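You operate a simulated robot arm through the tools that you are given. There is no shell and no other tool.

Carry out the task below with a simulated robot arm. There is one attempt and no reset: what you move stays moved.

JOB
Stop the grinder and put its yellow bit in the empty bit stand.
Fine: Switch off, unplug, plug on the blue mat, then free the thumb screw. Guard down at the end. Where these are worked on the way, their far stop is far enough and under half their travel is too little: clear guard.

Only the result counts: the job must be done as asked and must still hold three seconds after the hand-in. Knocking over, shifting, dropping, spilling or breaking anything else fails it.

ROBOT AND FRAMES
A 6-joint arm with a two-finger parallel gripper, fixed in place. Base frame: the origin is on the floor under the middle of its stand, x ahead of it, y to its left, z up. Units: m, degrees, N and s.
It reaches about 1.066 m from its shoulder. Its first joint turns from -166.0 to 166.0 degrees. Payload 3.91 kg.
The TCP is the grasp point between the finger pads, 0.03 m short of the fingertips. In the tool frame z runs along the fingers and y along their closing line. Largest opening 0.11 m; finger width 0.02, thickness 0.01; the body of the gripper, 0.048 by 0.112 m, starts 0.055 m behind the TCP.
Orientation is that of the tool frame in the base frame, as [roll, pitch, yaw] about the fixed x, y, z axes, in that order (R = Rz(yaw) Ry(pitch) Rx(roll)). With the fingers straight down and closing along the base's y, the tool's x points along the base's -x, its y along +y and its z along -z.

CONTROLS
- The arm moves only by the tool step_arm. Its argument "deltas" is a list of rows, each a list of 3 entries, a list of its own where there are three numbers: the shift along the tool's x, y, z in m, then the turn, a rotation vector about the tool's x, y, z in degrees, then the gripper command, from -1 (fully open) to 1 (shut), values between in proportion. In form: [[[dx, dy, dz], [rx, ry, rz], claw], ...]. A call has 1 to 20 rows; each row shifts and turns the commanded pose from where the row before left it, along the tool's axes as they then stand. A row lasts 0.2 s, in which the tool goes at most 0.05 m and 8.6 degrees; a call with a longer step from one row to the next is refused whole, and so is a gripper value outside its range. A pose out of reach is approached as far as the arm can. The call stops where the force on the tool passes 40 N (or 10 N more than at its start, if that is more) or the arm is blocked; 0.2 s more then pass. The fingers move at their own pace (about 0.153 m/s each) and stop on an object; they squeeze with about 21 N. The grip force told is the motor's: it shows also when the fingers shut on nothing. Time passes only in rows, and 0.2 s behind the last, so rows that do not move let the fingers close. It gives the time, the measured TCP pose, the force on the tool (base axes), the opening and the grip force at its end, in the units of the frame above (readings bear some noise), with the torque about the TCP (base axes, N m) and any sound that the robot's microphone picked up.
- Cameras (640 x 400 px; columns grow to the right, rows downward): "scene" is fixed at [0.0514, -0.6486, 1.5761]; the picture's right is [0.63, -0.77, 0.00], its down [-0.41, -0.33, -0.85] and it looks along [0.66, 0.54, -0.53] (base axes); focal length 300 px, centre (320, 200). "wrist" rides on the gripper at [0.072, 0.017, -0.103] in the tool frame; the picture's right is [-0.23, 0.97, 0.00], its down [-0.76, -0.18, -0.62] and it looks along [-0.61, -0.14, 0.78] (tool axes); focal length 222 px, centre (320, 200). There is no depth. A picture from a camera that has moved, and an enlarged one, comes with that camera's place and axes in the base frame and with its lens.
- snapshot(camera): a new picture of that camera. The clock stands still meanwhile.
- enlarge(camera, box): a new picture of the part [left, top, right, bottom] of that camera's present view, enlarged. The clock stands still meanwhile.
- close_job(): hands the job in; it is judged then, once.

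Places have to be worked out from the pictures, the camera data and where the tool is seen. Open the gripper and draw the arm clear of the work before you hand the job in, unless the task says otherwise.

The tools are called after "Request:" as name(argument=value, ...) on one line, values as JSON. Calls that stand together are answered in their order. step_arm: Moves the arm, as the interface text tells. Its arguments: {"type":"object","properties":{"deltas":{"type":"array","items":{"type":"array"}}},"required":["deltas"]} The other tools are called the same way: snapshot (camera) takes a picture; enlarge (camera, box) takes an enlarged picture of a part of a camera's view; close_job () hands the job in.

At the start:

```text
clock: 0.0
tcp_pos: [0.5142, -0.0014, 1.4168]
ee_rot: [-179.9, 0.0, -179.9]
force: [-0.2, 0.0, 0.4]
moment: [0.04, 0.02, 0.02]
width: 0.1101
gripper_force: 0.1
```

scene: 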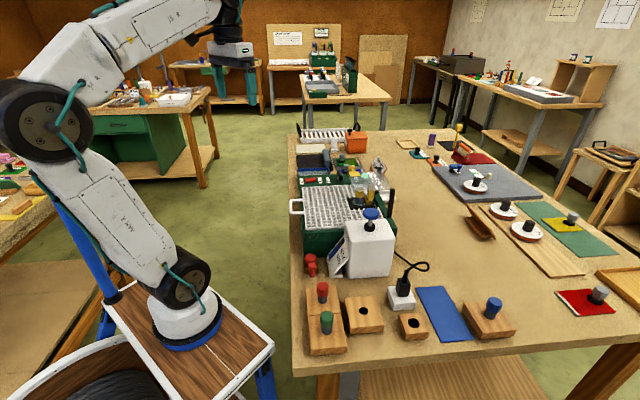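
wrist: 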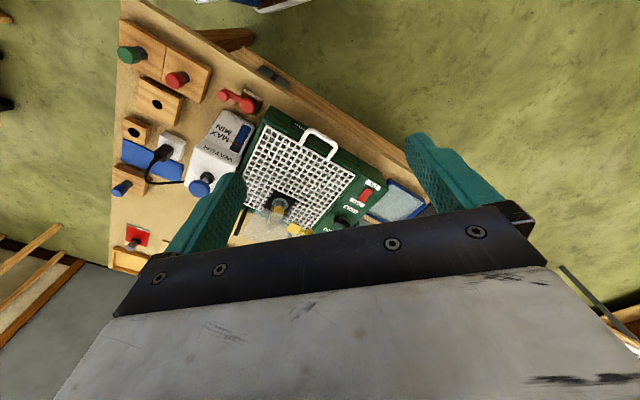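

I'll begin by looking more closely at the bench from both cameras before moving anything.

Request:
enlarge(camera="scene", box=[280, 120, 440, 220])

Request:
enlarge(camera="scene", box=[280, 200, 440, 300])

Request:
enlarge(camera="scene", box=[290, 250, 530, 400])

Request:
enlarge(camera="wrist", box=[100, 20, 420, 220])

```text
4.00 times, centred on (360, 170) of scene
camera zoom: at [0.0514, -0.6486, 1.5761], right [0.63, -0.77, 0.0], down [-0.41, -0.33, -0.85], along [0.66, 0.54, -0.53], focal length 1198 px, centre (160, 320)
```

zoom: 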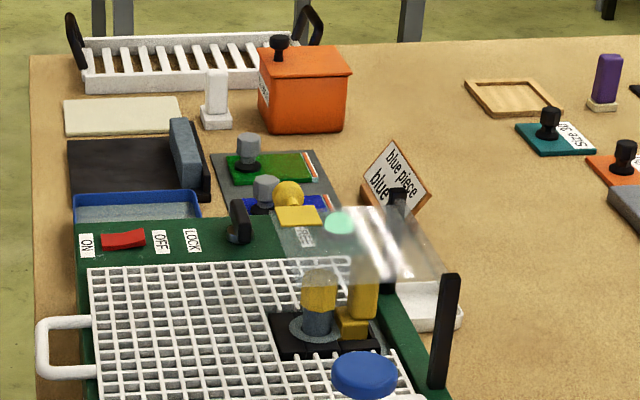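

```text
4.00 times, centred on (360, 250) of scene
camera zoom: at [0.0514, -0.6486, 1.5761], right [0.63, -0.77, 0.0], down [-0.41, -0.33, -0.85], along [0.66, 0.54, -0.53], focal length 1198 px, centre (160, 0)
```

zoom: 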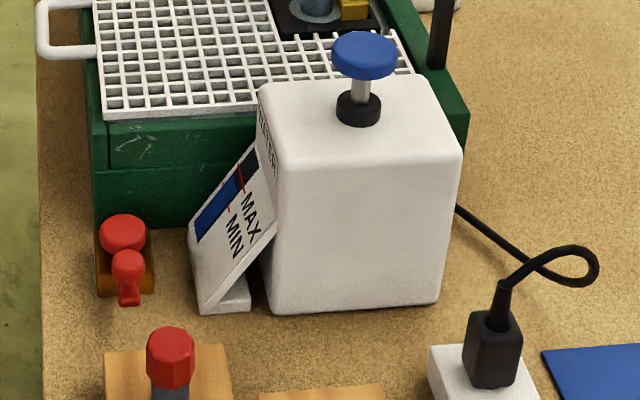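

```text
2.67 times, centred on (410, 325) of scene
camera zoom: at [0.0514, -0.6486, 1.5761], right [0.63, -0.77, 0.0], down [-0.41, -0.33, -0.85], along [0.66, 0.54, -0.53], focal length 799 px, centre (80, -133)
```

zoom: 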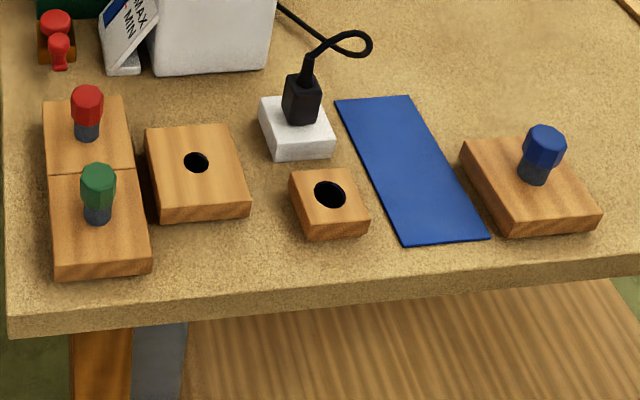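

```text
2.00 times, centred on (260, 120) of wrist
camera zoom: at [0.4432, 0.0151, 1.5189], right [0.23, 0.97, 0.0], down [0.76, -0.18, 0.62], along [0.61, -0.14, -0.78], focal length 444 px, centre (440, 360)
```

zoom: 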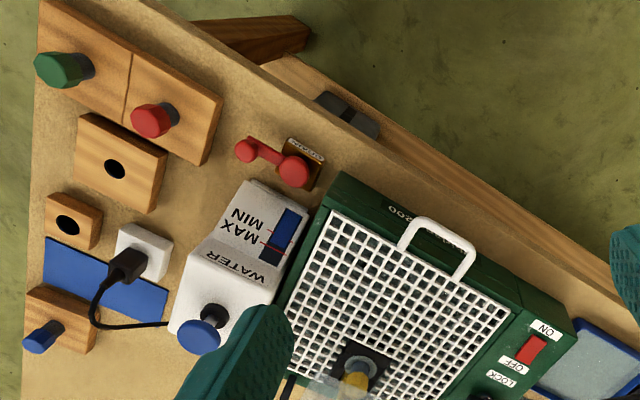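

The hole of the larger empty stand triangulates to about (0.507, -0.416, 0.935), so the bench top is near z≈0.9. I'll enlarge more regions for detail of the switch, lock, guard, and plug.

Request:
enlarge(camera="wrist", box=[240, 140, 400, 240])

Request:
enlarge(camera="scene", box=[330, 160, 410, 210])

Request:
enlarge(camera="scene", box=[290, 165, 370, 215])

Request:
enlarge(camera="wrist", box=[110, 20, 270, 120])

```text
4.00 times, centred on (320, 190) of wrist
camera zoom: at [0.4432, 0.0151, 1.5189], right [0.23, 0.97, 0.0], down [0.76, -0.18, 0.62], along [0.61, -0.14, -0.78], focal length 888 px, centre (320, 240)
```

zoom: 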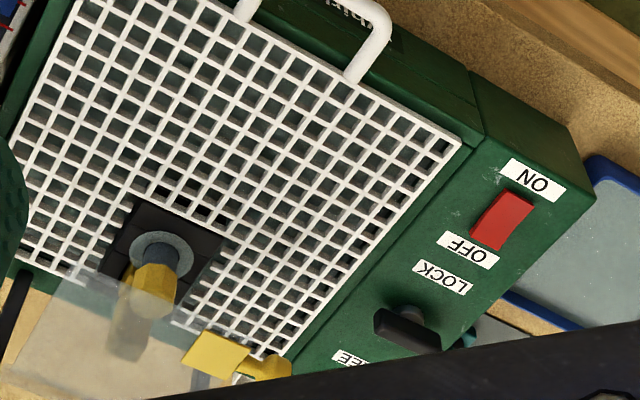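

```text
8.00 times, centred on (370, 185) of scene
camera zoom: at [0.0514, -0.6486, 1.5761], right [0.63, -0.77, 0.0], down [-0.41, -0.33, -0.85], along [0.66, 0.54, -0.53], focal length 2396 px, centre (-80, 320)
```

zoom: 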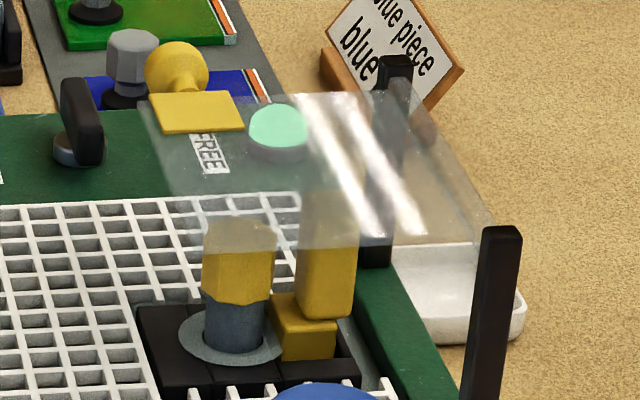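

```text
8.00 times, centred on (330, 190) of scene
camera zoom: at [0.0514, -0.6486, 1.5761], right [0.63, -0.77, 0.0], down [-0.41, -0.33, -0.85], along [0.66, 0.54, -0.53], focal length 2396 px, centre (240, 280)
```

zoom: 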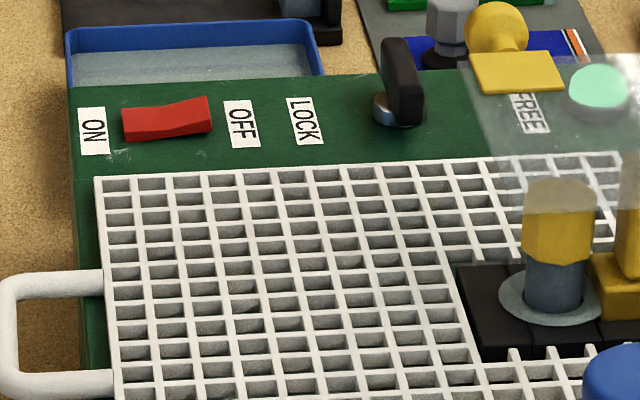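

```text
4.00 times, centred on (190, 70) of wrist
camera zoom: at [0.4432, 0.0151, 1.5189], right [0.23, 0.97, 0.0], down [0.76, -0.18, 0.62], along [0.61, -0.14, -0.78], focal length 888 px, centre (840, 720)
```

zoom: 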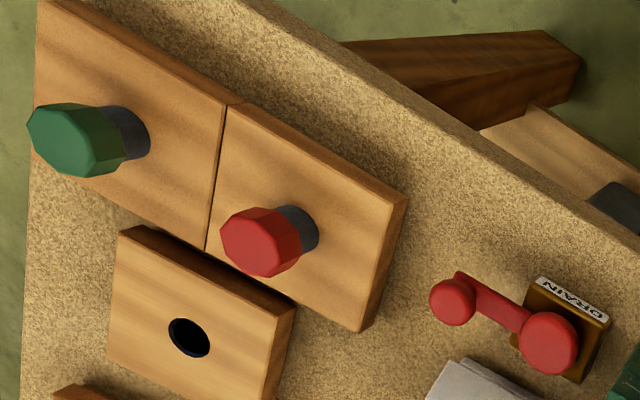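

The bench is turned about 45° from the base. The grinder switch is near (0.853, 0.056, 1.009), the thumb screw (0.936, -0.028, 1.018), the yellow bit (0.822, -0.192, 1.054), and the plug (0.618, -0.466, 0.957). I'll move the open gripper to a safe high spot to view the plug area more closely.

Request:
step_arm(deltas=[[[0.0091, -0.0356, 0.0239], [0, 0, 0], -1], [[0.0091, -0.0356, 0.0239], [0, 0, 0], -1], [[0.0091, -0.0356, 0.0239], [0, 0, 0], -1], [[0.0091, -0.0356, 0.0239], [0, 0, 0], -1], [[0.0091, -0.0356, 0.0239], [0, 0, 0], -1], [[0.0091, -0.0356, 0.0239], [0, 0, 0], -1], [[0.0091, -0.0356, 0.0239], [0, 0, 0], -1], [[0, 0, 0], [0, 0, 7.5], -1], [[0, 0, 0], [0, 0, 7.5], -1], [[0, 0, 0], [0, 0, 7.5], -1], [[0, 0, 0], [0, 0, 7.5], -1], [[0, 0, 0], [0, 0, 7.5], -1], [[0, 0, 0], [0, 0, 7.5], -1]])

Request:
snapshot(camera="wrist")

Request:
snapshot(camera="scene")

```text
clock: 2.8
tcp_pos: [0.4514, -0.25, 1.2499]
ee_rot: [-180.0, 0.0, 134.9]
force: [-0.2, -0.3, -0.1]
moment: [-0.05, 0.02, 0.03]
width: 0.1101
gripper_force: 0.1
```

```text
taken
camera wrist: at [0.4132, -0.1872, 1.3524], right [0.85, 0.53, 0.0], down [0.41, -0.67, 0.62], along [0.33, -0.53, -0.78], focal length 222 px, centre (320, 200)
```

wrist: 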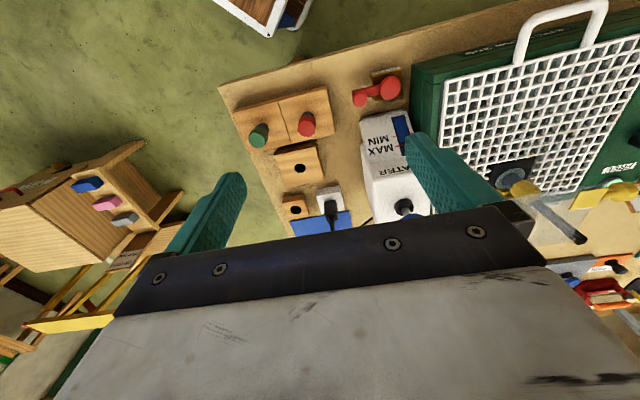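

```text
taken
```

scene: 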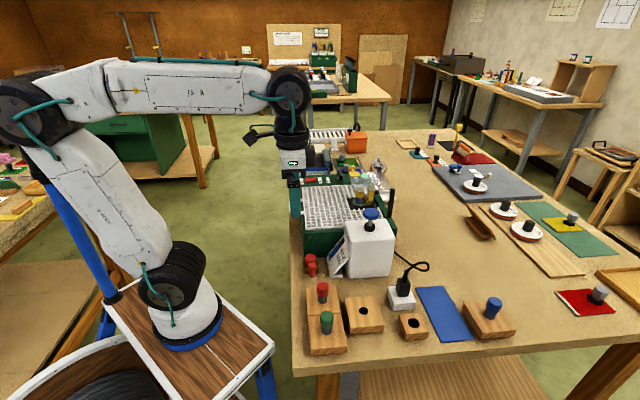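

The arm reached the pose. I'll enlarge the stands, plug, and grinder in this wrist view.

Request:
enlarge(camera="wrist", box=[220, 60, 440, 240])

Request:
enlarge(camera="wrist", box=[270, 140, 370, 240])

Request:
enlarge(camera="wrist", box=[440, 60, 640, 260])

```text
2.22 times, centred on (330, 150) of wrist
camera zoom: at [0.4132, -0.1872, 1.3524], right [0.85, 0.53, 0.0], down [0.41, -0.67, 0.62], along [0.33, -0.53, -0.78], focal length 494 px, centre (298, 311)
```

zoom: 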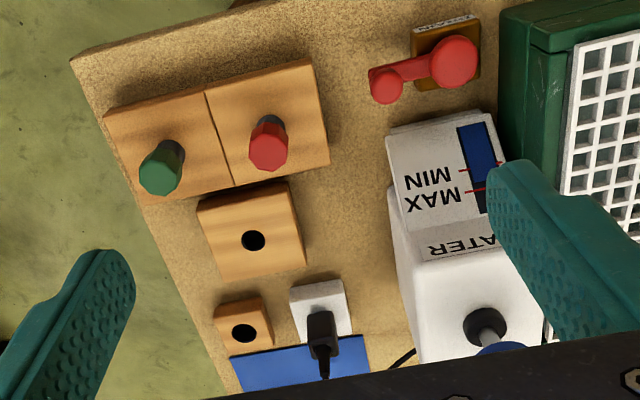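

```text
4.00 times, centred on (320, 190) of wrist
camera zoom: at [0.4132, -0.1872, 1.3524], right [0.85, 0.53, 0.0], down [0.41, -0.67, 0.62], along [0.33, -0.53, -0.78], focal length 888 px, centre (320, 240)
```

zoom: 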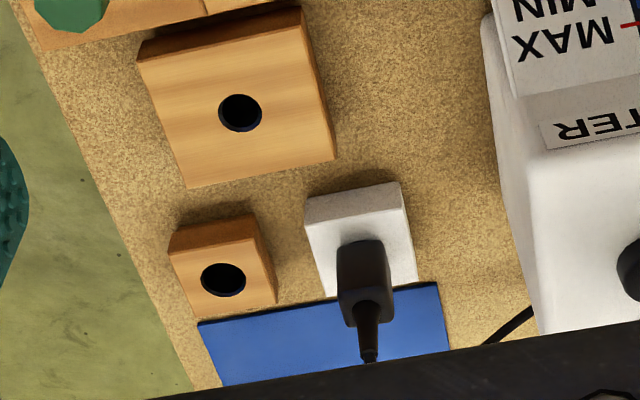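

```text
2.00 times, centred on (540, 160) of wrist
camera zoom: at [0.4132, -0.1872, 1.3524], right [0.85, 0.53, 0.0], down [0.41, -0.67, 0.62], along [0.33, -0.53, -0.78], focal length 444 px, centre (-120, 280)
```

zoom: 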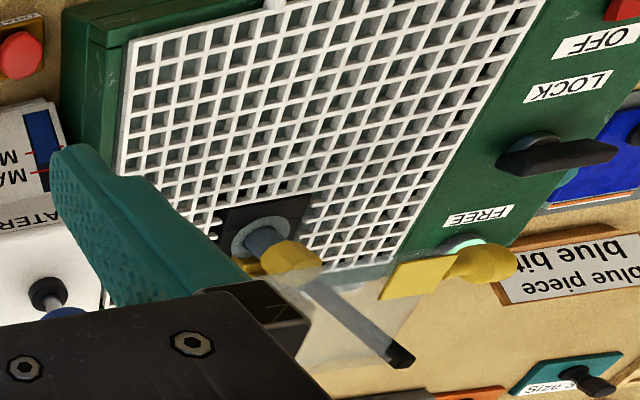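

Two holed blocks exist: a larger block with a roughly 24 mm hole and a smaller one with roughly 29 mm. I need to measure both against the bit's shank, so I'll go closer over the stands while staying well above the bits.

Request:
step_arm(deltas=[[[-0.0183, -0.018, 0.0361], [0, 0, 0], -1], [[-0.0183, -0.018, 0.0361], [0, 0, 0], -1], [[-0.0183, -0.018, 0.0361], [0, 0, 0], -1], [[-0.0183, -0.018, 0.0361], [0, 0, 0], -1]])

Request:
snapshot(camera="wrist")

Request:
enlarge(camera="wrist", box=[220, 110, 420, 235])

```text
clock: 3.8
tcp_pos: [0.4503, -0.3553, 1.1074]
ee_rot: [-179.9, 0.1, 135.0]
force: [-0.5, 0.6, 0.7]
moment: [-0.05, -0.03, 0.0]
width: 0.11
gripper_force: 0.0
```

```text
taken
camera wrist: at [0.4114, -0.2916, 1.2097], right [0.85, 0.53, 0.0], down [0.41, -0.66, 0.62], along [0.33, -0.53, -0.78], focal length 222 px, centre (320, 200)
```

wrist: 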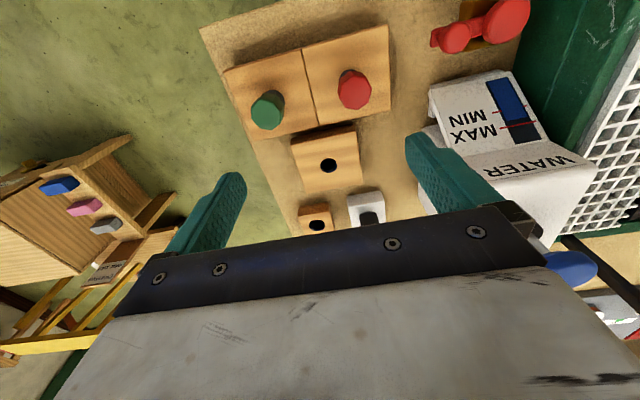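

```text
3.20 times, centred on (320, 172) of wrist
camera zoom: at [0.4114, -0.2916, 1.2097], right [0.85, 0.53, 0.0], down [0.41, -0.66, 0.62], along [0.33, -0.53, -0.78], focal length 711 px, centre (320, 288)
```

zoom: 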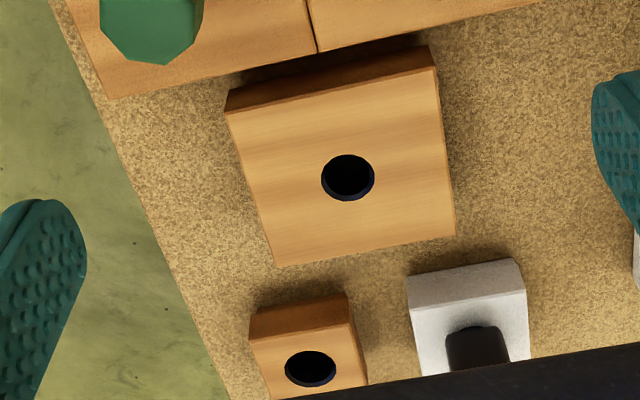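

Hole diameters come out near 24 mm (large block) and 28 mm (small block). I'll compare the shanks of the bits at the same magnification in the scene camera.

Request:
enlarge(camera="scene", box=[300, 275, 380, 325])

Request:
enlarge(camera="scene", box=[455, 285, 535, 335])

Request:
enlarge(camera="scene", box=[340, 170, 400, 210])

Request:
enlarge(camera="scene", box=[380, 260, 460, 310])

```text
8.00 times, centred on (340, 300) of scene
camera zoom: at [0.0514, -0.6486, 1.5761], right [0.63, -0.77, 0.0], down [-0.41, -0.33, -0.85], along [0.66, 0.54, -0.53], focal length 2396 px, centre (160, -600)
```

zoom: 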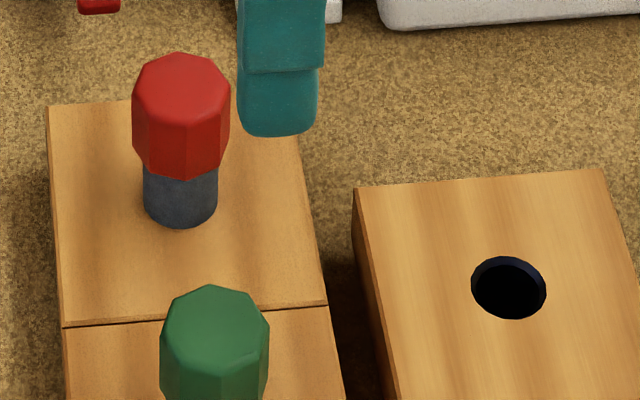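

```text
8.00 times, centred on (495, 310) of scene
camera zoom: at [0.0514, -0.6486, 1.5761], right [0.63, -0.77, 0.0], down [-0.41, -0.33, -0.85], along [0.66, 0.54, -0.53], focal length 2396 px, centre (-1080, -680)
```

zoom: 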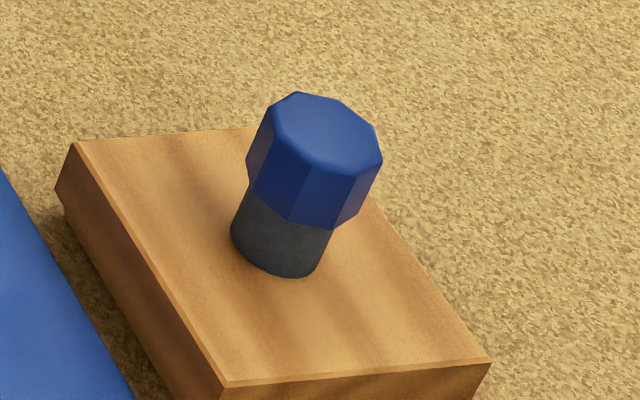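

```text
10.00 times, centred on (370, 190) of scene
camera zoom: at [0.0514, -0.6486, 1.5761], right [0.63, -0.77, 0.0], down [-0.41, -0.33, -0.85], along [0.66, 0.54, -0.53], focal length 2996 px, centre (-180, 300)
```

zoom: 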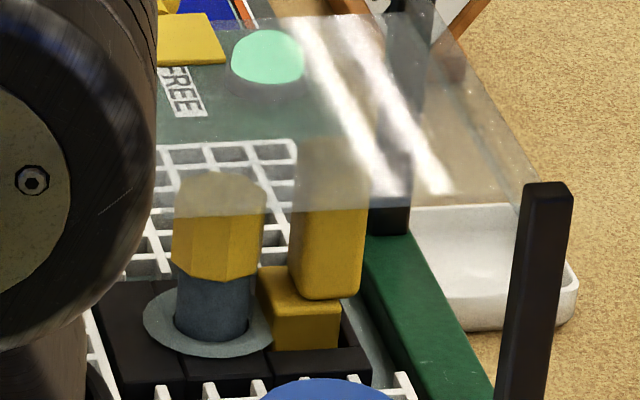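

```text
8.00 times, centred on (420, 285) of scene
camera zoom: at [0.0514, -0.6486, 1.5761], right [0.63, -0.77, 0.0], down [-0.41, -0.33, -0.85], along [0.66, 0.54, -0.53], focal length 2396 px, centre (-480, -480)
```

zoom: 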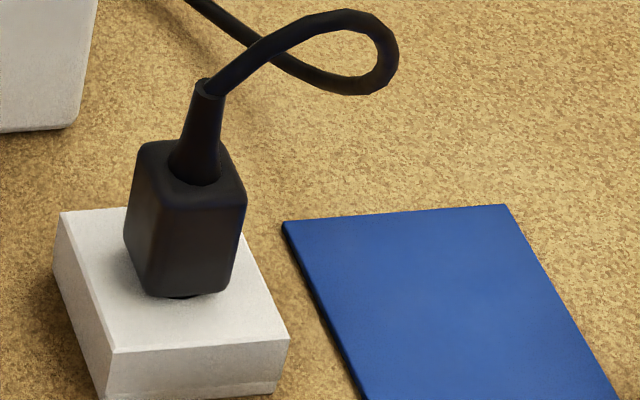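

The large block (hole about 24 mm, block about 0.09 m square) matches the red and green stands, and the yellow bit's shank and head match the red one, so that block is the empty bit stand. I'll rise and go over to the grinder to view the switch, lock and guard.

Request:
step_arm(deltas=[[[0, 0, -0.0475], [0, 0, -8.18], -1], [[0, 0, -0.0475], [0, 0, -8.18], -1], [[0, 0, -0.0475], [0, 0, -8.18], -1], [[0, 0, 0], [0, 0, -8.18], -1], [[0, 0, 0], [0, 0, -8.18], -1], [[0, 0, 0], [0, 0, -8.18], -1], [[0, 0, 0], [0, 0, -8.18], -1], [[0, 0, 0], [0, 0, -8.18], -1], [[0, 0, 0], [0, 0, -8.18], -1], [[0, 0, 0], [0, 0, -8.18], -1], [[0, 0, 0], [0, 0, -8.2], -1], [[-0.0475, -0.0007, 0], [0, 0, 0], -1], [[-0.0475, -0.0007, 0], [0, 0, 0], -1], [[-0.0475, -0.0007, 0], [0, 0, 0], -1], [[-0.0475, -0.0007, 0], [0, 0, 0], -1], [[-0.0475, -0.0007, 0], [0, 0, 0], -1], [[-0.0475, -0.0007, 0], [0, 0, 0], -1], [[-0.0475, -0.0007, 0], [0, 0, 0], -1], [[-0.0475, -0.0007, 0.02], [0, 0, 0], -1], [[-0.02, -0.0007, 0.03], [0, 0, 0], -1]])

Request:
snapshot(camera="wrist")

Request:
snapshot(camera="scene")

```text
refused: row 19 steps farther than a row can; nothing moved
```

```text
taken
camera wrist: at [0.4114, -0.2916, 1.2097], right [0.85, 0.53, 0.0], down [0.41, -0.66, 0.62], along [0.33, -0.53, -0.78], focal length 222 px, centre (320, 200)
```

wrist: 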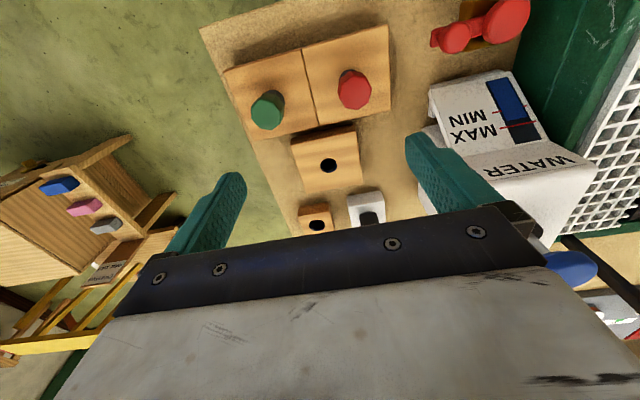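

```text
taken
```

scene: 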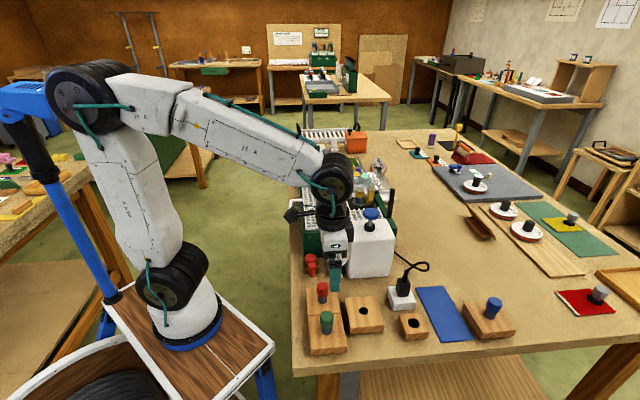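

One row exceeded the step limit, so the whole call was refused and nothing moved. I'll resend it with that row shortened.

Request:
step_arm(deltas=[[[0, 0, -0.0475], [0, 0, -8.18], -1], [[0, 0, -0.0475], [0, 0, -8.18], -1], [[0, 0, -0.0475], [0, 0, -8.18], -1], [[0, 0, 0], [0, 0, -8.18], -1], [[0, 0, 0], [0, 0, -8.18], -1], [[0, 0, 0], [0, 0, -8.18], -1], [[0, 0, 0], [0, 0, -8.18], -1], [[0, 0, 0], [0, 0, -8.18], -1], [[0, 0, 0], [0, 0, -8.18], -1], [[0, 0, 0], [0, 0, -8.18], -1], [[0, 0, 0], [0, 0, -8.2], -1], [[-0.0475, -0.0007, 0], [0, 0, 0], -1], [[-0.0475, -0.0007, 0], [0, 0, 0], -1], [[-0.0475, -0.0007, 0], [0, 0, 0], -1], [[-0.0475, -0.0007, 0], [0, 0, 0], -1], [[-0.0475, -0.0007, 0], [0, 0, 0], -1], [[-0.0475, -0.0007, 0], [0, 0, 0], -1], [[-0.0475, -0.0007, 0], [0, 0, 0], -1], [[-0.0475, -0.0007, 0], [0, 0, 0], -1], [[-0.0475, -0.0007, 0], [0, 0, 0], -1]])

Request:
snapshot(camera="wrist")

Request:
snapshot(camera="scene")

```text
clock: 8.0
tcp_pos: [0.757, -0.0584, 1.2475]
ee_rot: [-179.8, 0.0, -135.0]
force: [-0.6, 0.5, 0.5]
moment: [0.0, -0.03, 0.03]
width: 0.11
gripper_force: 0.1
```

```text
taken
camera wrist: at [0.6943, -0.0969, 1.3505], right [-0.53, 0.85, 0.0], down [0.66, 0.41, 0.62], along [0.53, 0.33, -0.78], focal length 222 px, centre (320, 200)
```

wrist: 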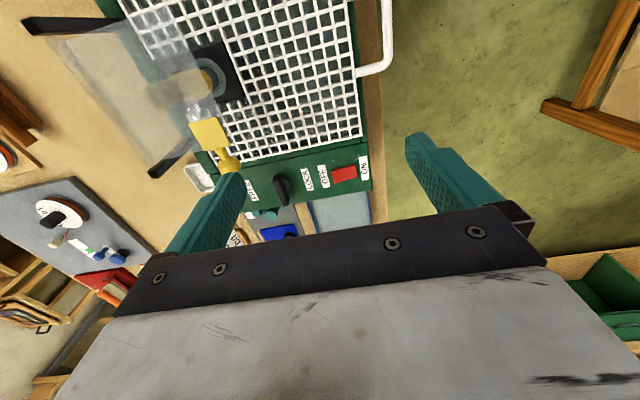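

```text
taken
```

scene: 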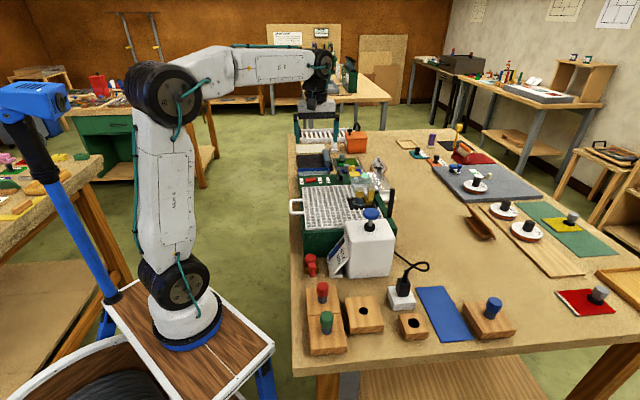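

The grinder's switch, lock, and guard are all visible now. I'll enlarge them.

Request:
enlarge(camera="wrist", box=[200, 120, 400, 245])

Request:
enlarge(camera="wrist", box=[20, 0, 260, 190])

Request:
enlarge(camera="scene", box=[290, 155, 410, 230])

```text
3.20 times, centred on (300, 182) of wrist
camera zoom: at [0.6943, -0.0969, 1.3505], right [-0.53, 0.85, 0.0], down [0.66, 0.41, 0.62], along [0.53, 0.33, -0.78], focal length 711 px, centre (384, 256)
```

zoom: 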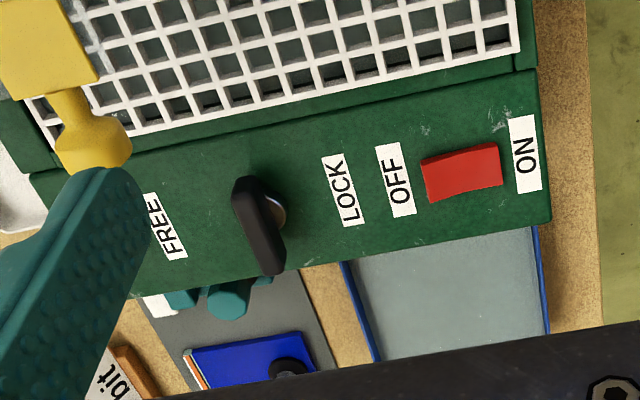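

```text
2.11 times, centred on (140, 95) of wrist
camera zoom: at [0.6943, -0.0969, 1.3505], right [-0.53, 0.85, 0.0], down [0.66, 0.41, 0.62], along [0.53, 0.33, -0.78], focal length 468 px, centre (699, 421)
```

zoom: 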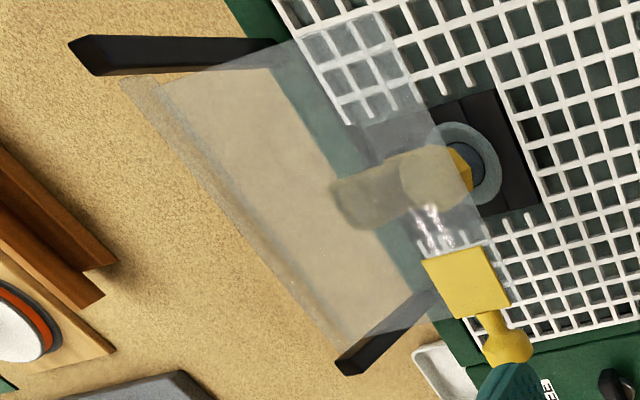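

```text
5.33 times, centred on (350, 192) of scene
camera zoom: at [0.0514, -0.6486, 1.5761], right [0.63, -0.77, 0.0], down [-0.41, -0.33, -0.85], along [0.66, 0.54, -0.53], focal length 1598 px, centre (160, 240)
```

zoom: 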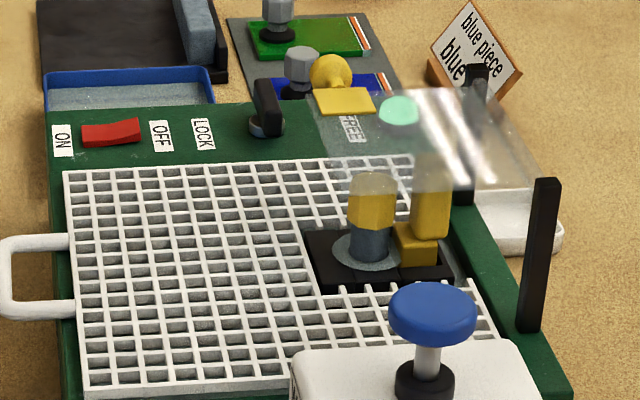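

The rocker's centre is near (0.8515, 0.053, 1.01), with OFF toward the thumb screw and its OFF end raised, so it's now ON. I'll close the fingers and hover over the OFF half at about (0.861, 0.044).

Request:
step_arm(deltas=[[[-0.0364, -0.0003, 0.02], [0, 0, 0], 1], [[-0.0364, -0.0003, 0.02], [0, 0, 0], 1], [[-0.0364, -0.0003, 0.02], [0, 0, 0], 1], [[-0.0364, -0.0003, 0.02], [0, 0, 0], 1], [[0, 0, 0.03], [0, 0, 0], 1], [[0, 0, 0.03], [0, 0, 0], 1], [[0, 0, 0], [0, 0, 0], 1]])

Request:
snapshot(camera="wrist")

Request:
enlarge(camera="scene", box=[290, 130, 410, 205])

```text
clock: 9.6
tcp_pos: [0.8623, 0.0448, 1.1034]
ee_rot: [-180.0, 0.0, -135.0]
force: [-0.6, 0.4, -0.1]
moment: [0.02, 0.02, 0.01]
width: 0.0
gripper_force: 21.1
```

```text
taken
camera wrist: at [0.7998, 0.0049, 1.2072], right [-0.53, 0.85, 0.0], down [0.66, 0.41, 0.62], along [0.53, 0.33, -0.78], focal length 222 px, centre (320, 200)
```

wrist: 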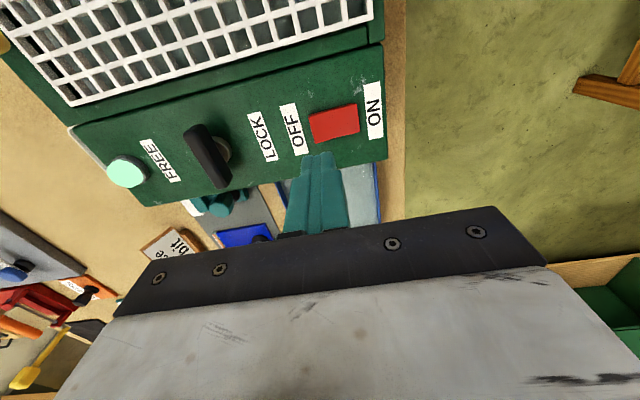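

```text
5.33 times, centred on (350, 168) of scene
camera zoom: at [0.0514, -0.6486, 1.5761], right [0.63, -0.77, 0.0], down [-0.41, -0.33, -0.85], along [0.66, 0.54, -0.53], focal length 1598 px, centre (160, 373)
```

zoom: 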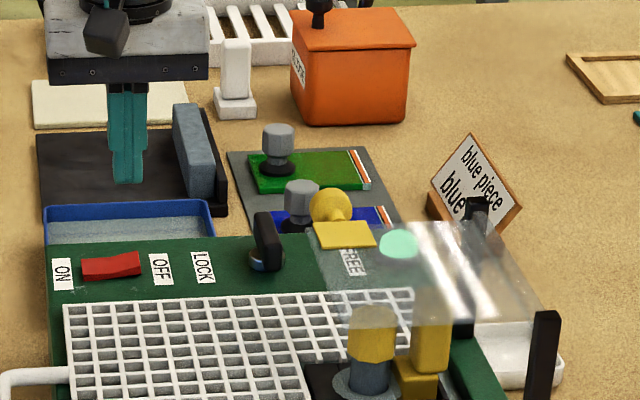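

The rocker's centre refines to (0.8536, 0.0533), so the closed tips at (0.862, 0.045) are over its OFF half. I'll descend and press gently in small steps.

Request:
step_arm(deltas=[[[0, 0, 0.025], [0, 0, 0], 1], [[0, 0, 0.022], [0, 0, 0], 1], [[0, 0, 0.004], [0, 0, 0], 1], [[0, 0, 0.004], [0, 0, 0], 1], [[0, 0, 0.003], [0, 0, 0], 1], [[0, 0, 0.003], [0, 0, 0], 1], [[0, 0, 0.003], [0, 0, 0], 1]])

Request:
enlarge(camera="scene", box=[290, 150, 410, 225])

```text
clock: 11.2
tcp_pos: [0.8632, 0.0448, 1.0414]
ee_rot: [-180.0, 0.0, -135.0]
force: [0.5, 0.1, -0.5]
moment: [-0.02, 0.02, 0.02]
width: 0.0
gripper_force: 20.7
```

```text
5.33 times, centred on (350, 188) of scene
camera zoom: at [0.0514, -0.6486, 1.5761], right [0.63, -0.77, 0.0], down [-0.41, -0.33, -0.85], along [0.66, 0.54, -0.53], focal length 1598 px, centre (160, 267)
```

zoom: 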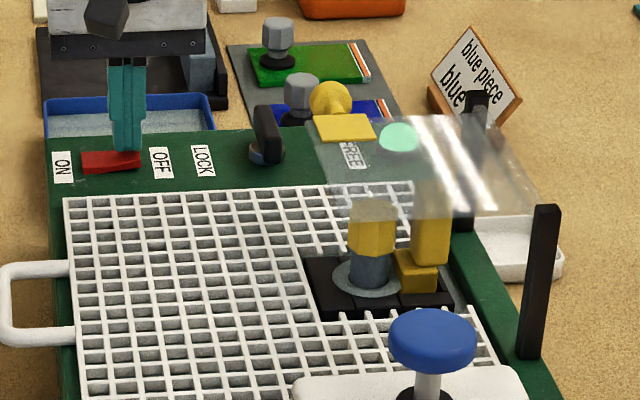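

No contact force yet with tips at z≈1.011. I'll keep pressing in small steps.

Request:
step_arm(deltas=[[[0, 0, 0.002], [0, 0, 0], 1], [[0, 0, 0.002], [0, 0, 0], 1], [[0, 0, 0.002], [0, 0, 0], 1], [[0, 0, 0], [0, 0, 0], 1]])

Request:
enlarge(camera="scene", box=[290, 160, 370, 210])

Request:
snapshot(camera="wrist")

```text
clock: 12.2
tcp_pos: [0.8617, 0.0457, 1.0385]
ee_rot: [-180.0, 0.1, -135.0]
force: [1.2, -0.6, 6.1]
moment: [0.05, 0.0, 0.01]
width: 0.0001
gripper_force: 20.9
```

```text
8.00 times, centred on (330, 185) of scene
camera zoom: at [0.0514, -0.6486, 1.5761], right [0.63, -0.77, 0.0], down [-0.41, -0.33, -0.85], along [0.66, 0.54, -0.53], focal length 2396 px, centre (240, 320)
```

zoom: 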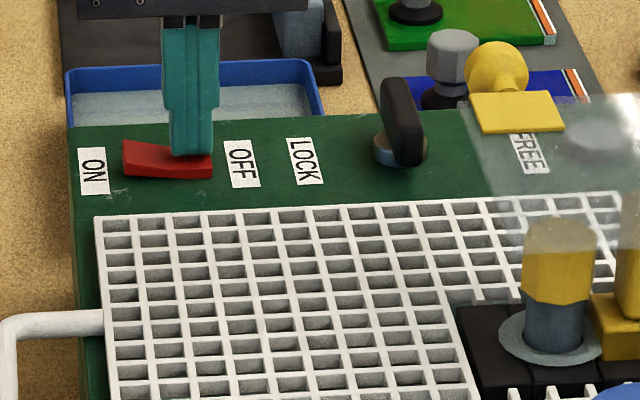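

```text
taken
camera wrist: at [0.7999, 0.0063, 1.1406], right [-0.53, 0.85, 0.0], down [0.66, 0.41, 0.62], along [0.53, 0.33, -0.78], focal length 222 px, centre (320, 200)
```

wrist: 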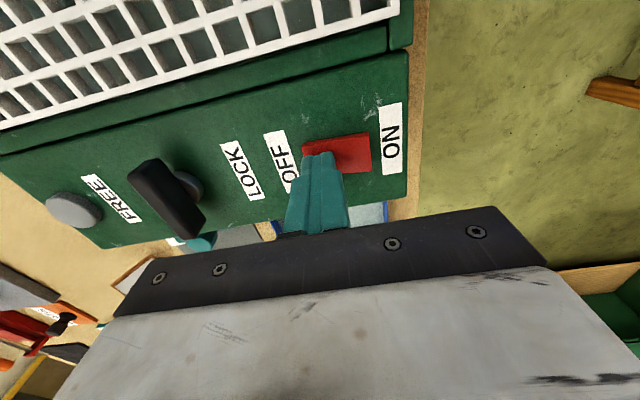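

The rocker tipped to OFF and the green lamp went grey, so the grinder is off. I'll lift straight up and confirm it stays off.

Request:
step_arm(deltas=[[[0, 0, -0.02], [0, 0, 0], 1], [[0, 0, -0.04], [0, 0, 0], 1], [[0, 0, -0.04], [0, 0, 0], 1], [[0.03, 0.0, -0.03], [0, 0, 0], 1]])

Request:
enlarge(camera="wrist", box=[140, 60, 400, 240])

Request:
enlarge(camera="scene", box=[290, 160, 370, 210])

```text
clock: 13.2
tcp_pos: [0.84, 0.0218, 1.1663]
ee_rot: [-180.0, -0.1, -135.1]
force: [-0.2, -0.2, -1.1]
moment: [-0.03, 0.02, 0.03]
width: 0.0
gripper_force: 21.1
```

```text
2.22 times, centred on (270, 150) of wrist
camera zoom: at [0.7785, -0.0165, 1.2691], right [-0.53, 0.85, 0.0], down [0.66, 0.41, 0.62], along [0.53, 0.33, -0.78], focal length 494 px, centre (431, 311)
```

zoom: 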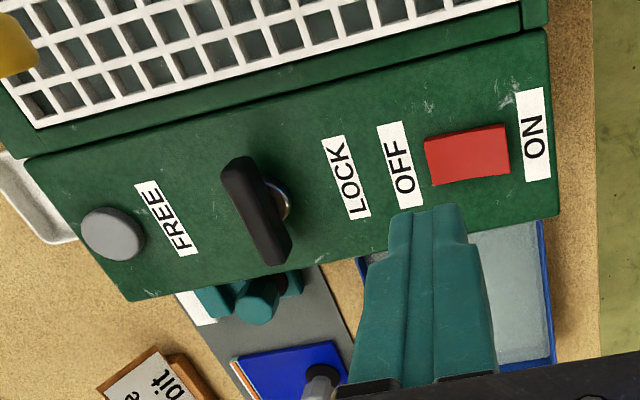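

```text
8.00 times, centred on (330, 185) of scene
camera zoom: at [0.0514, -0.6486, 1.5761], right [0.63, -0.77, 0.0], down [-0.41, -0.33, -0.85], along [0.66, 0.54, -0.53], focal length 2396 px, centre (240, 320)
```

zoom: 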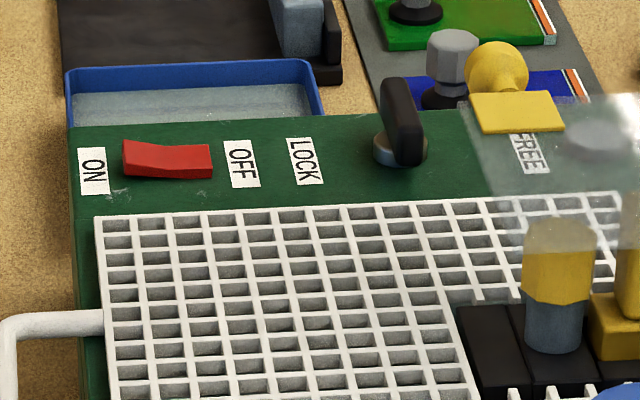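

The switch holds at OFF and the spindle has stopped. Next is the plug: I'll rise, cross over at z≈1.25, and drop to a viewing pose on its near side.

Request:
step_arm(deltas=[[[0, 0, -0.042], [0, 0, 0], 0], [[0, 0, -0.042], [0, 0, 0], -1], [[0.04374, -0.01161, 0], [0, 0, 0], -1], [[0.04374, -0.01161, 0], [0, 0, 0], -1], [[0.04374, -0.01161, 0], [0, 0, 0], -1], [[0.04374, -0.01161, 0], [0, 0, 0], -1], [[0.04374, -0.01161, 0], [0, 0, 0], -1], [[0.04374, -0.01161, 0], [0, 0, 0], -1], [[0.04374, -0.01161, 0], [0, 0, 0], -1], [[0.04374, -0.01161, 0], [0, 0, 0], -1], [[0.04374, -0.01161, 0], [0, 0, 0], -1], [[0.04374, -0.01161, 0], [0, 0, 0], -1], [[0.04374, -0.01161, 0], [0, 0, 0], -1], [[0.04374, -0.01161, 0], [0, 0, 0], -1], [[0.04374, -0.01161, 0], [0, 0, 0], -1], [[0.04374, -0.01161, 0], [0, 0, 0], -1], [[0, 0, 0.04], [0, 0, 0], -1], [[0, 0, 0.04], [0, 0, 0], -1], [[0, 0, 0.04], [0, 0, 0], -1]])

Request:
snapshot(camera="wrist")

Request:
snapshot(camera="scene")

```text
clock: 17.2
tcp_pos: [0.5238, -0.5209, 1.1327]
ee_rot: [-179.9, 0.0, -135.0]
force: [-0.8, -0.4, 0.2]
moment: [-0.04, 0.0, -0.02]
width: 0.1097
gripper_force: 0.1
```

```text
taken
camera wrist: at [0.4608, -0.5607, 1.2347], right [-0.53, 0.85, 0.0], down [0.66, 0.41, 0.62], along [0.53, 0.33, -0.78], focal length 222 px, centre (320, 200)
```

wrist: 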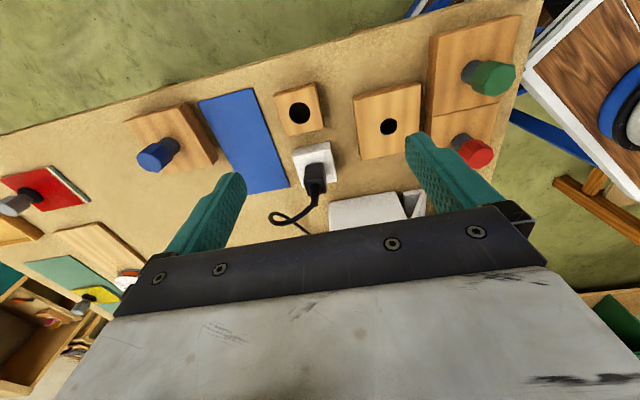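

```text
taken
```

scene: 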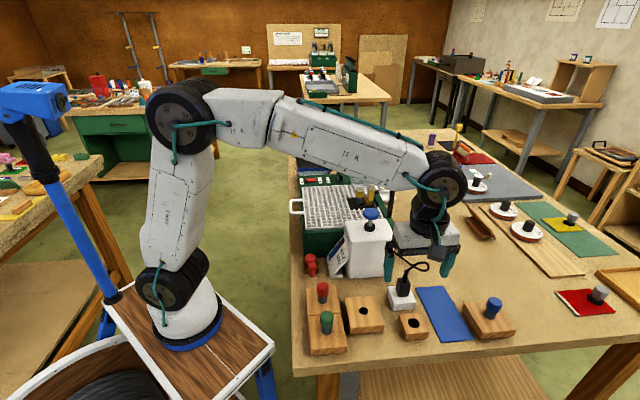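

Request:
enlarge(camera="wrist", box=[240, 110, 400, 235])

Request:
enlarge(camera="scene", box=[375, 245, 455, 320])

```text
3.20 times, centred on (320, 172) of wrist
camera zoom: at [0.4608, -0.5607, 1.2347], right [-0.53, 0.85, 0.0], down [0.66, 0.41, 0.62], along [0.53, 0.33, -0.78], focal length 711 px, centre (320, 288)
```

zoom: 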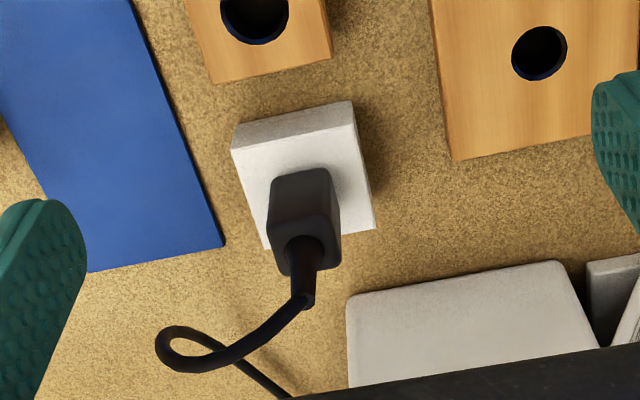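

```text
5.33 times, centred on (415, 282) of scene
camera zoom: at [0.0514, -0.6486, 1.5761], right [0.63, -0.77, 0.0], down [-0.41, -0.33, -0.85], along [0.66, 0.54, -0.53], focal length 1598 px, centre (-187, -240)
```

zoom: 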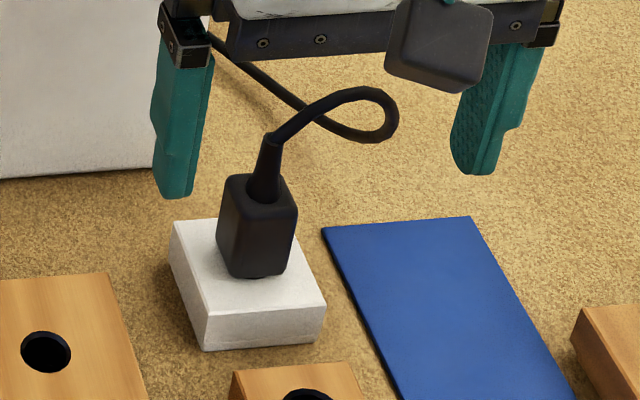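

The plug's body top is near (0.617, -0.469, 0.983), with the strain relief above it and the cord leaving diagonally toward +u/+v. Gripping with the fingers closing along the bench's v direction avoids the cord, so I'll hover above it to check the alignment.

Request:
step_arm(deltas=[[[-0.0342, -0.0097, 0.011], [0, 0, 0], -1], [[-0.0342, -0.0097, 0.011], [0, 0, 0], -1], [[-0.0342, -0.0097, 0.011], [0, 0, 0], -1], [[0, 0, 0], [0, 0, 0], -1]])

Request:
snapshot(camera="wrist")

Request:
enlarge(camera="scene", box=[365, 225, 461, 285])

```text
clock: 18.2
tcp_pos: [0.6176, -0.468, 1.0955]
ee_rot: [180.0, 0.0, -134.9]
force: [-0.5, -0.7, -0.1]
moment: [0.03, -0.02, 0.03]
width: 0.1101
gripper_force: 0.0
```

```text
taken
camera wrist: at [0.5549, -0.5074, 1.1994], right [-0.53, 0.85, 0.0], down [0.66, 0.41, 0.62], along [0.53, 0.33, -0.78], focal length 222 px, centre (320, 200)
```

wrist: 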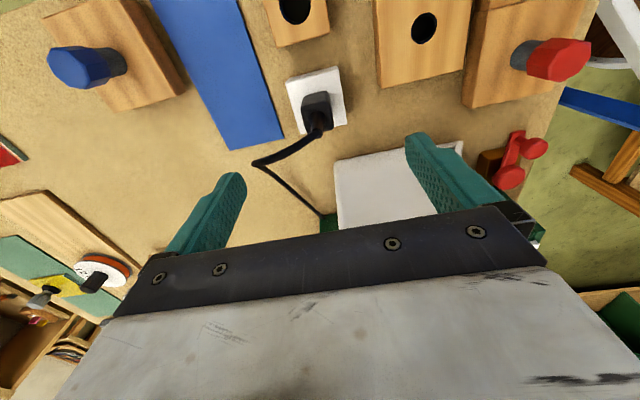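

```text
6.67 times, centred on (413, 255) of scene
camera zoom: at [0.0514, -0.6486, 1.5761], right [0.63, -0.77, 0.0], down [-0.41, -0.33, -0.85], along [0.66, 0.54, -0.53], focal length 1997 px, centre (-300, -167)
```

zoom: 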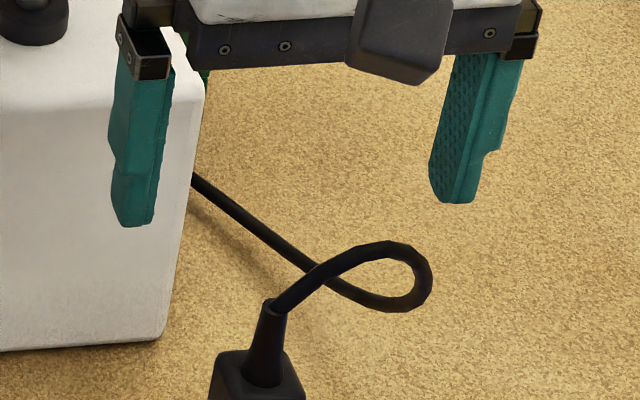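

Request:
enlarge(camera="wrist", box=[240, 60, 400, 160])

```text
4.00 times, centred on (320, 110) of wrist
camera zoom: at [0.5549, -0.5074, 1.1994], right [-0.53, 0.85, 0.0], down [0.66, 0.41, 0.62], along [0.53, 0.33, -0.78], focal length 888 px, centre (320, 560)
```

zoom: 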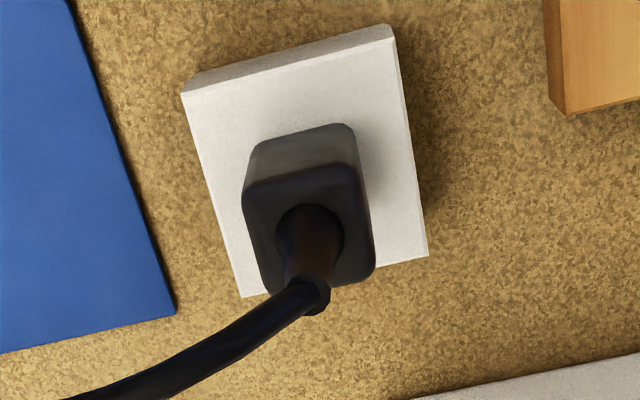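

The plug is about 0.028 m square, and its cord leaves almost along +v at z≈1.02, so closing the fingers along u is safer. I'll turn 90° in place above it and half-close the fingers to about 0.07 m.

Request:
step_arm(deltas=[[[0, 0, 0], [0, 0, 8.18], -0.6], [[0, 0, 0], [0, 0, 8.18], -0.3], [[0, 0, 0], [0, 0, 8.18], -0.3], [[0, 0, 0], [0, 0, 8.18], -0.3], [[0, 0, 0], [0, 0, 8.18], -0.3], [[0, 0, 0], [0, 0, 8.18], -0.3], [[0, 0, 0], [0, 0, 8.18], -0.3], [[0, 0, 0], [0, 0, 8.18], -0.3], [[0, 0, 0], [0, 0, 8.18], -0.3], [[0, 0, 0], [0, 0, 8.18], -0.3], [[0, 0, 0], [0, 0, 8.2], -0.3], [[0, 0, 0], [0, 0, 0], -0.3]])

Request:
snapshot(camera="wrist")

Request:
enlarge(camera="wrist", box=[240, 60, 400, 160])

```text
clock: 20.8
tcp_pos: [0.6172, -0.4709, 1.0987]
ee_rot: [-180.0, -0.1, 135.0]
force: [-0.2, 0.7, 1.1]
moment: [0.0, -0.01, 0.01]
width: 0.0715
gripper_force: 0.0
```

```text
taken
camera wrist: at [0.5782, -0.407, 1.2018], right [0.85, 0.53, 0.0], down [0.41, -0.66, 0.62], along [0.33, -0.53, -0.78], focal length 222 px, centre (320, 200)
```

wrist: 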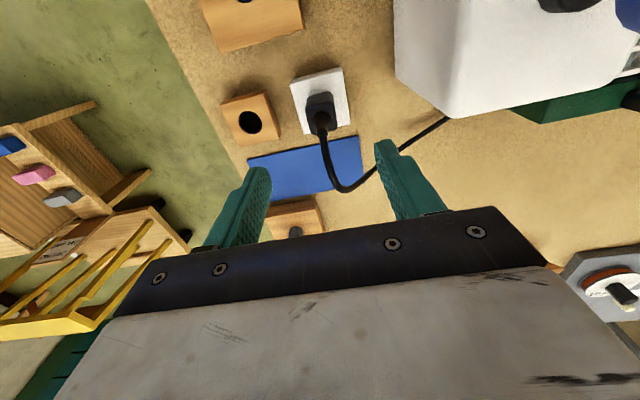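

```text
4.00 times, centred on (320, 110) of wrist
camera zoom: at [0.5782, -0.407, 1.2018], right [0.85, 0.53, 0.0], down [0.41, -0.66, 0.62], along [0.33, -0.53, -0.78], focal length 888 px, centre (320, 560)
```

zoom: 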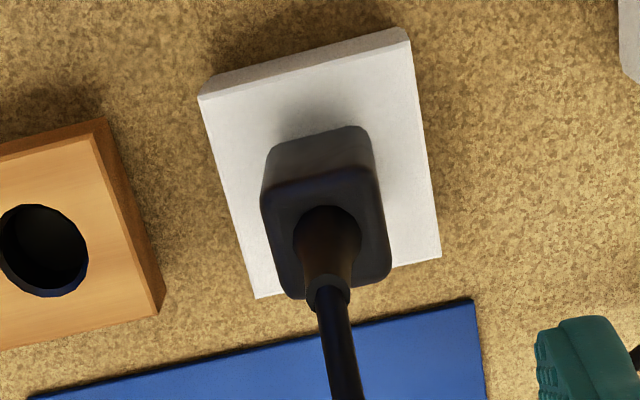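

Two views triangulate the plug's top to (0.620, -0.470, 0.974) with the relief end near z=1.012. I'll correct by a couple of millimetres and lower the fingers around the plug body.

Request:
step_arm(deltas=[[[-0.0013, 0.0026, 0.02], [0, 0, 0], -0.3], [[0, 0, 0.03], [0, 0, 0], -0.3], [[0, 0, 0.03], [0, 0, 0], -0.3], [[0, 0, 0.02], [0, 0, 0], -0.3], [[0, 0, 0.02], [0, 0, 0], -0.3], [[0, 0, 0], [0, 0, 0], -0.3]])

Request:
snapshot(camera="wrist")

Request:
enlarge(camera="scene", box=[365, 240, 461, 300])

```text
clock: 22.2
tcp_pos: [0.6178, -0.4683, 0.9762]
ee_rot: [180.0, 0.0, 134.9]
force: [-1.1, -0.2, 0.2]
moment: [-0.01, -0.01, 0.01]
width: 0.0715
gripper_force: 0.1
```

```text
taken
camera wrist: at [0.5787, -0.4049, 1.0798], right [0.85, 0.53, 0.0], down [0.41, -0.66, 0.62], along [0.33, -0.53, -0.78], focal length 222 px, centre (320, 200)
```

wrist: 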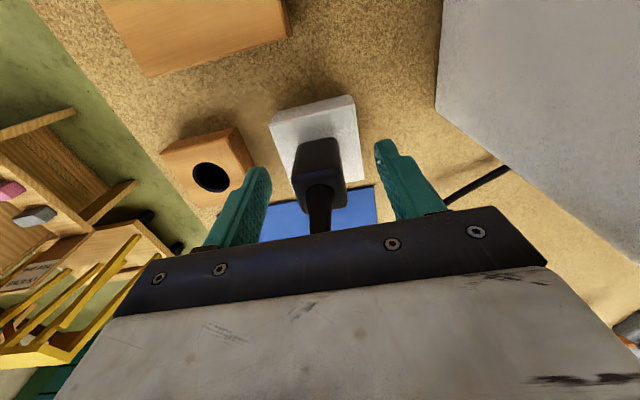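

```text
6.67 times, centred on (413, 270) of scene
camera zoom: at [0.0514, -0.6486, 1.5761], right [0.63, -0.77, 0.0], down [-0.41, -0.33, -0.85], along [0.66, 0.54, -0.53], focal length 1997 px, centre (-300, -267)
```

zoom: 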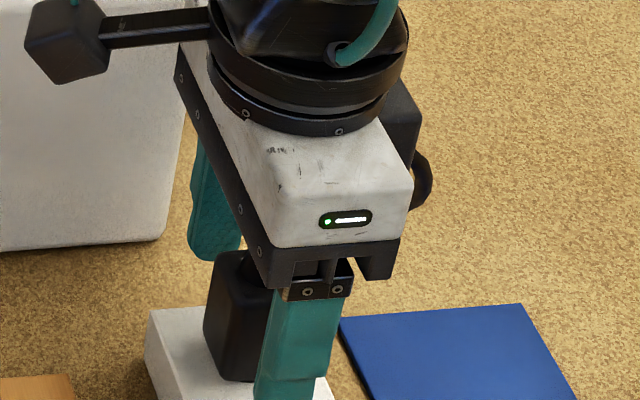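

The plug sits centred between the fingers across their closing line; I'll check the alignment in the other direction in an enlargement.

Request:
enlarge(camera="wrist", box=[240, 110, 400, 210])

Request:
enlarge(camera="scene", box=[375, 260, 439, 300])

```text
4.00 times, centred on (320, 160) of wrist
camera zoom: at [0.5787, -0.4049, 1.0798], right [0.85, 0.53, 0.0], down [0.41, -0.66, 0.62], along [0.33, -0.53, -0.78], focal length 888 px, centre (320, 360)
```

zoom: 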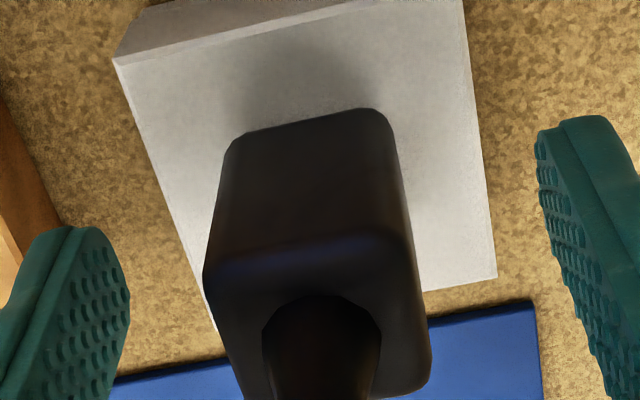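

```text
10.00 times, centred on (407, 280) of scene
camera zoom: at [0.0514, -0.6486, 1.5761], right [0.63, -0.77, 0.0], down [-0.41, -0.33, -0.85], along [0.66, 0.54, -0.53], focal length 2996 px, centre (-550, -600)
```

zoom: 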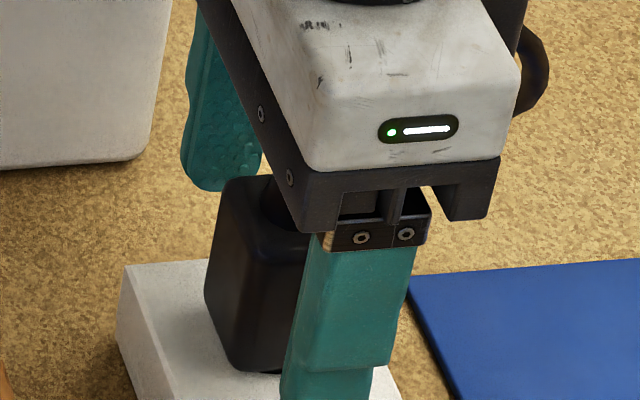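

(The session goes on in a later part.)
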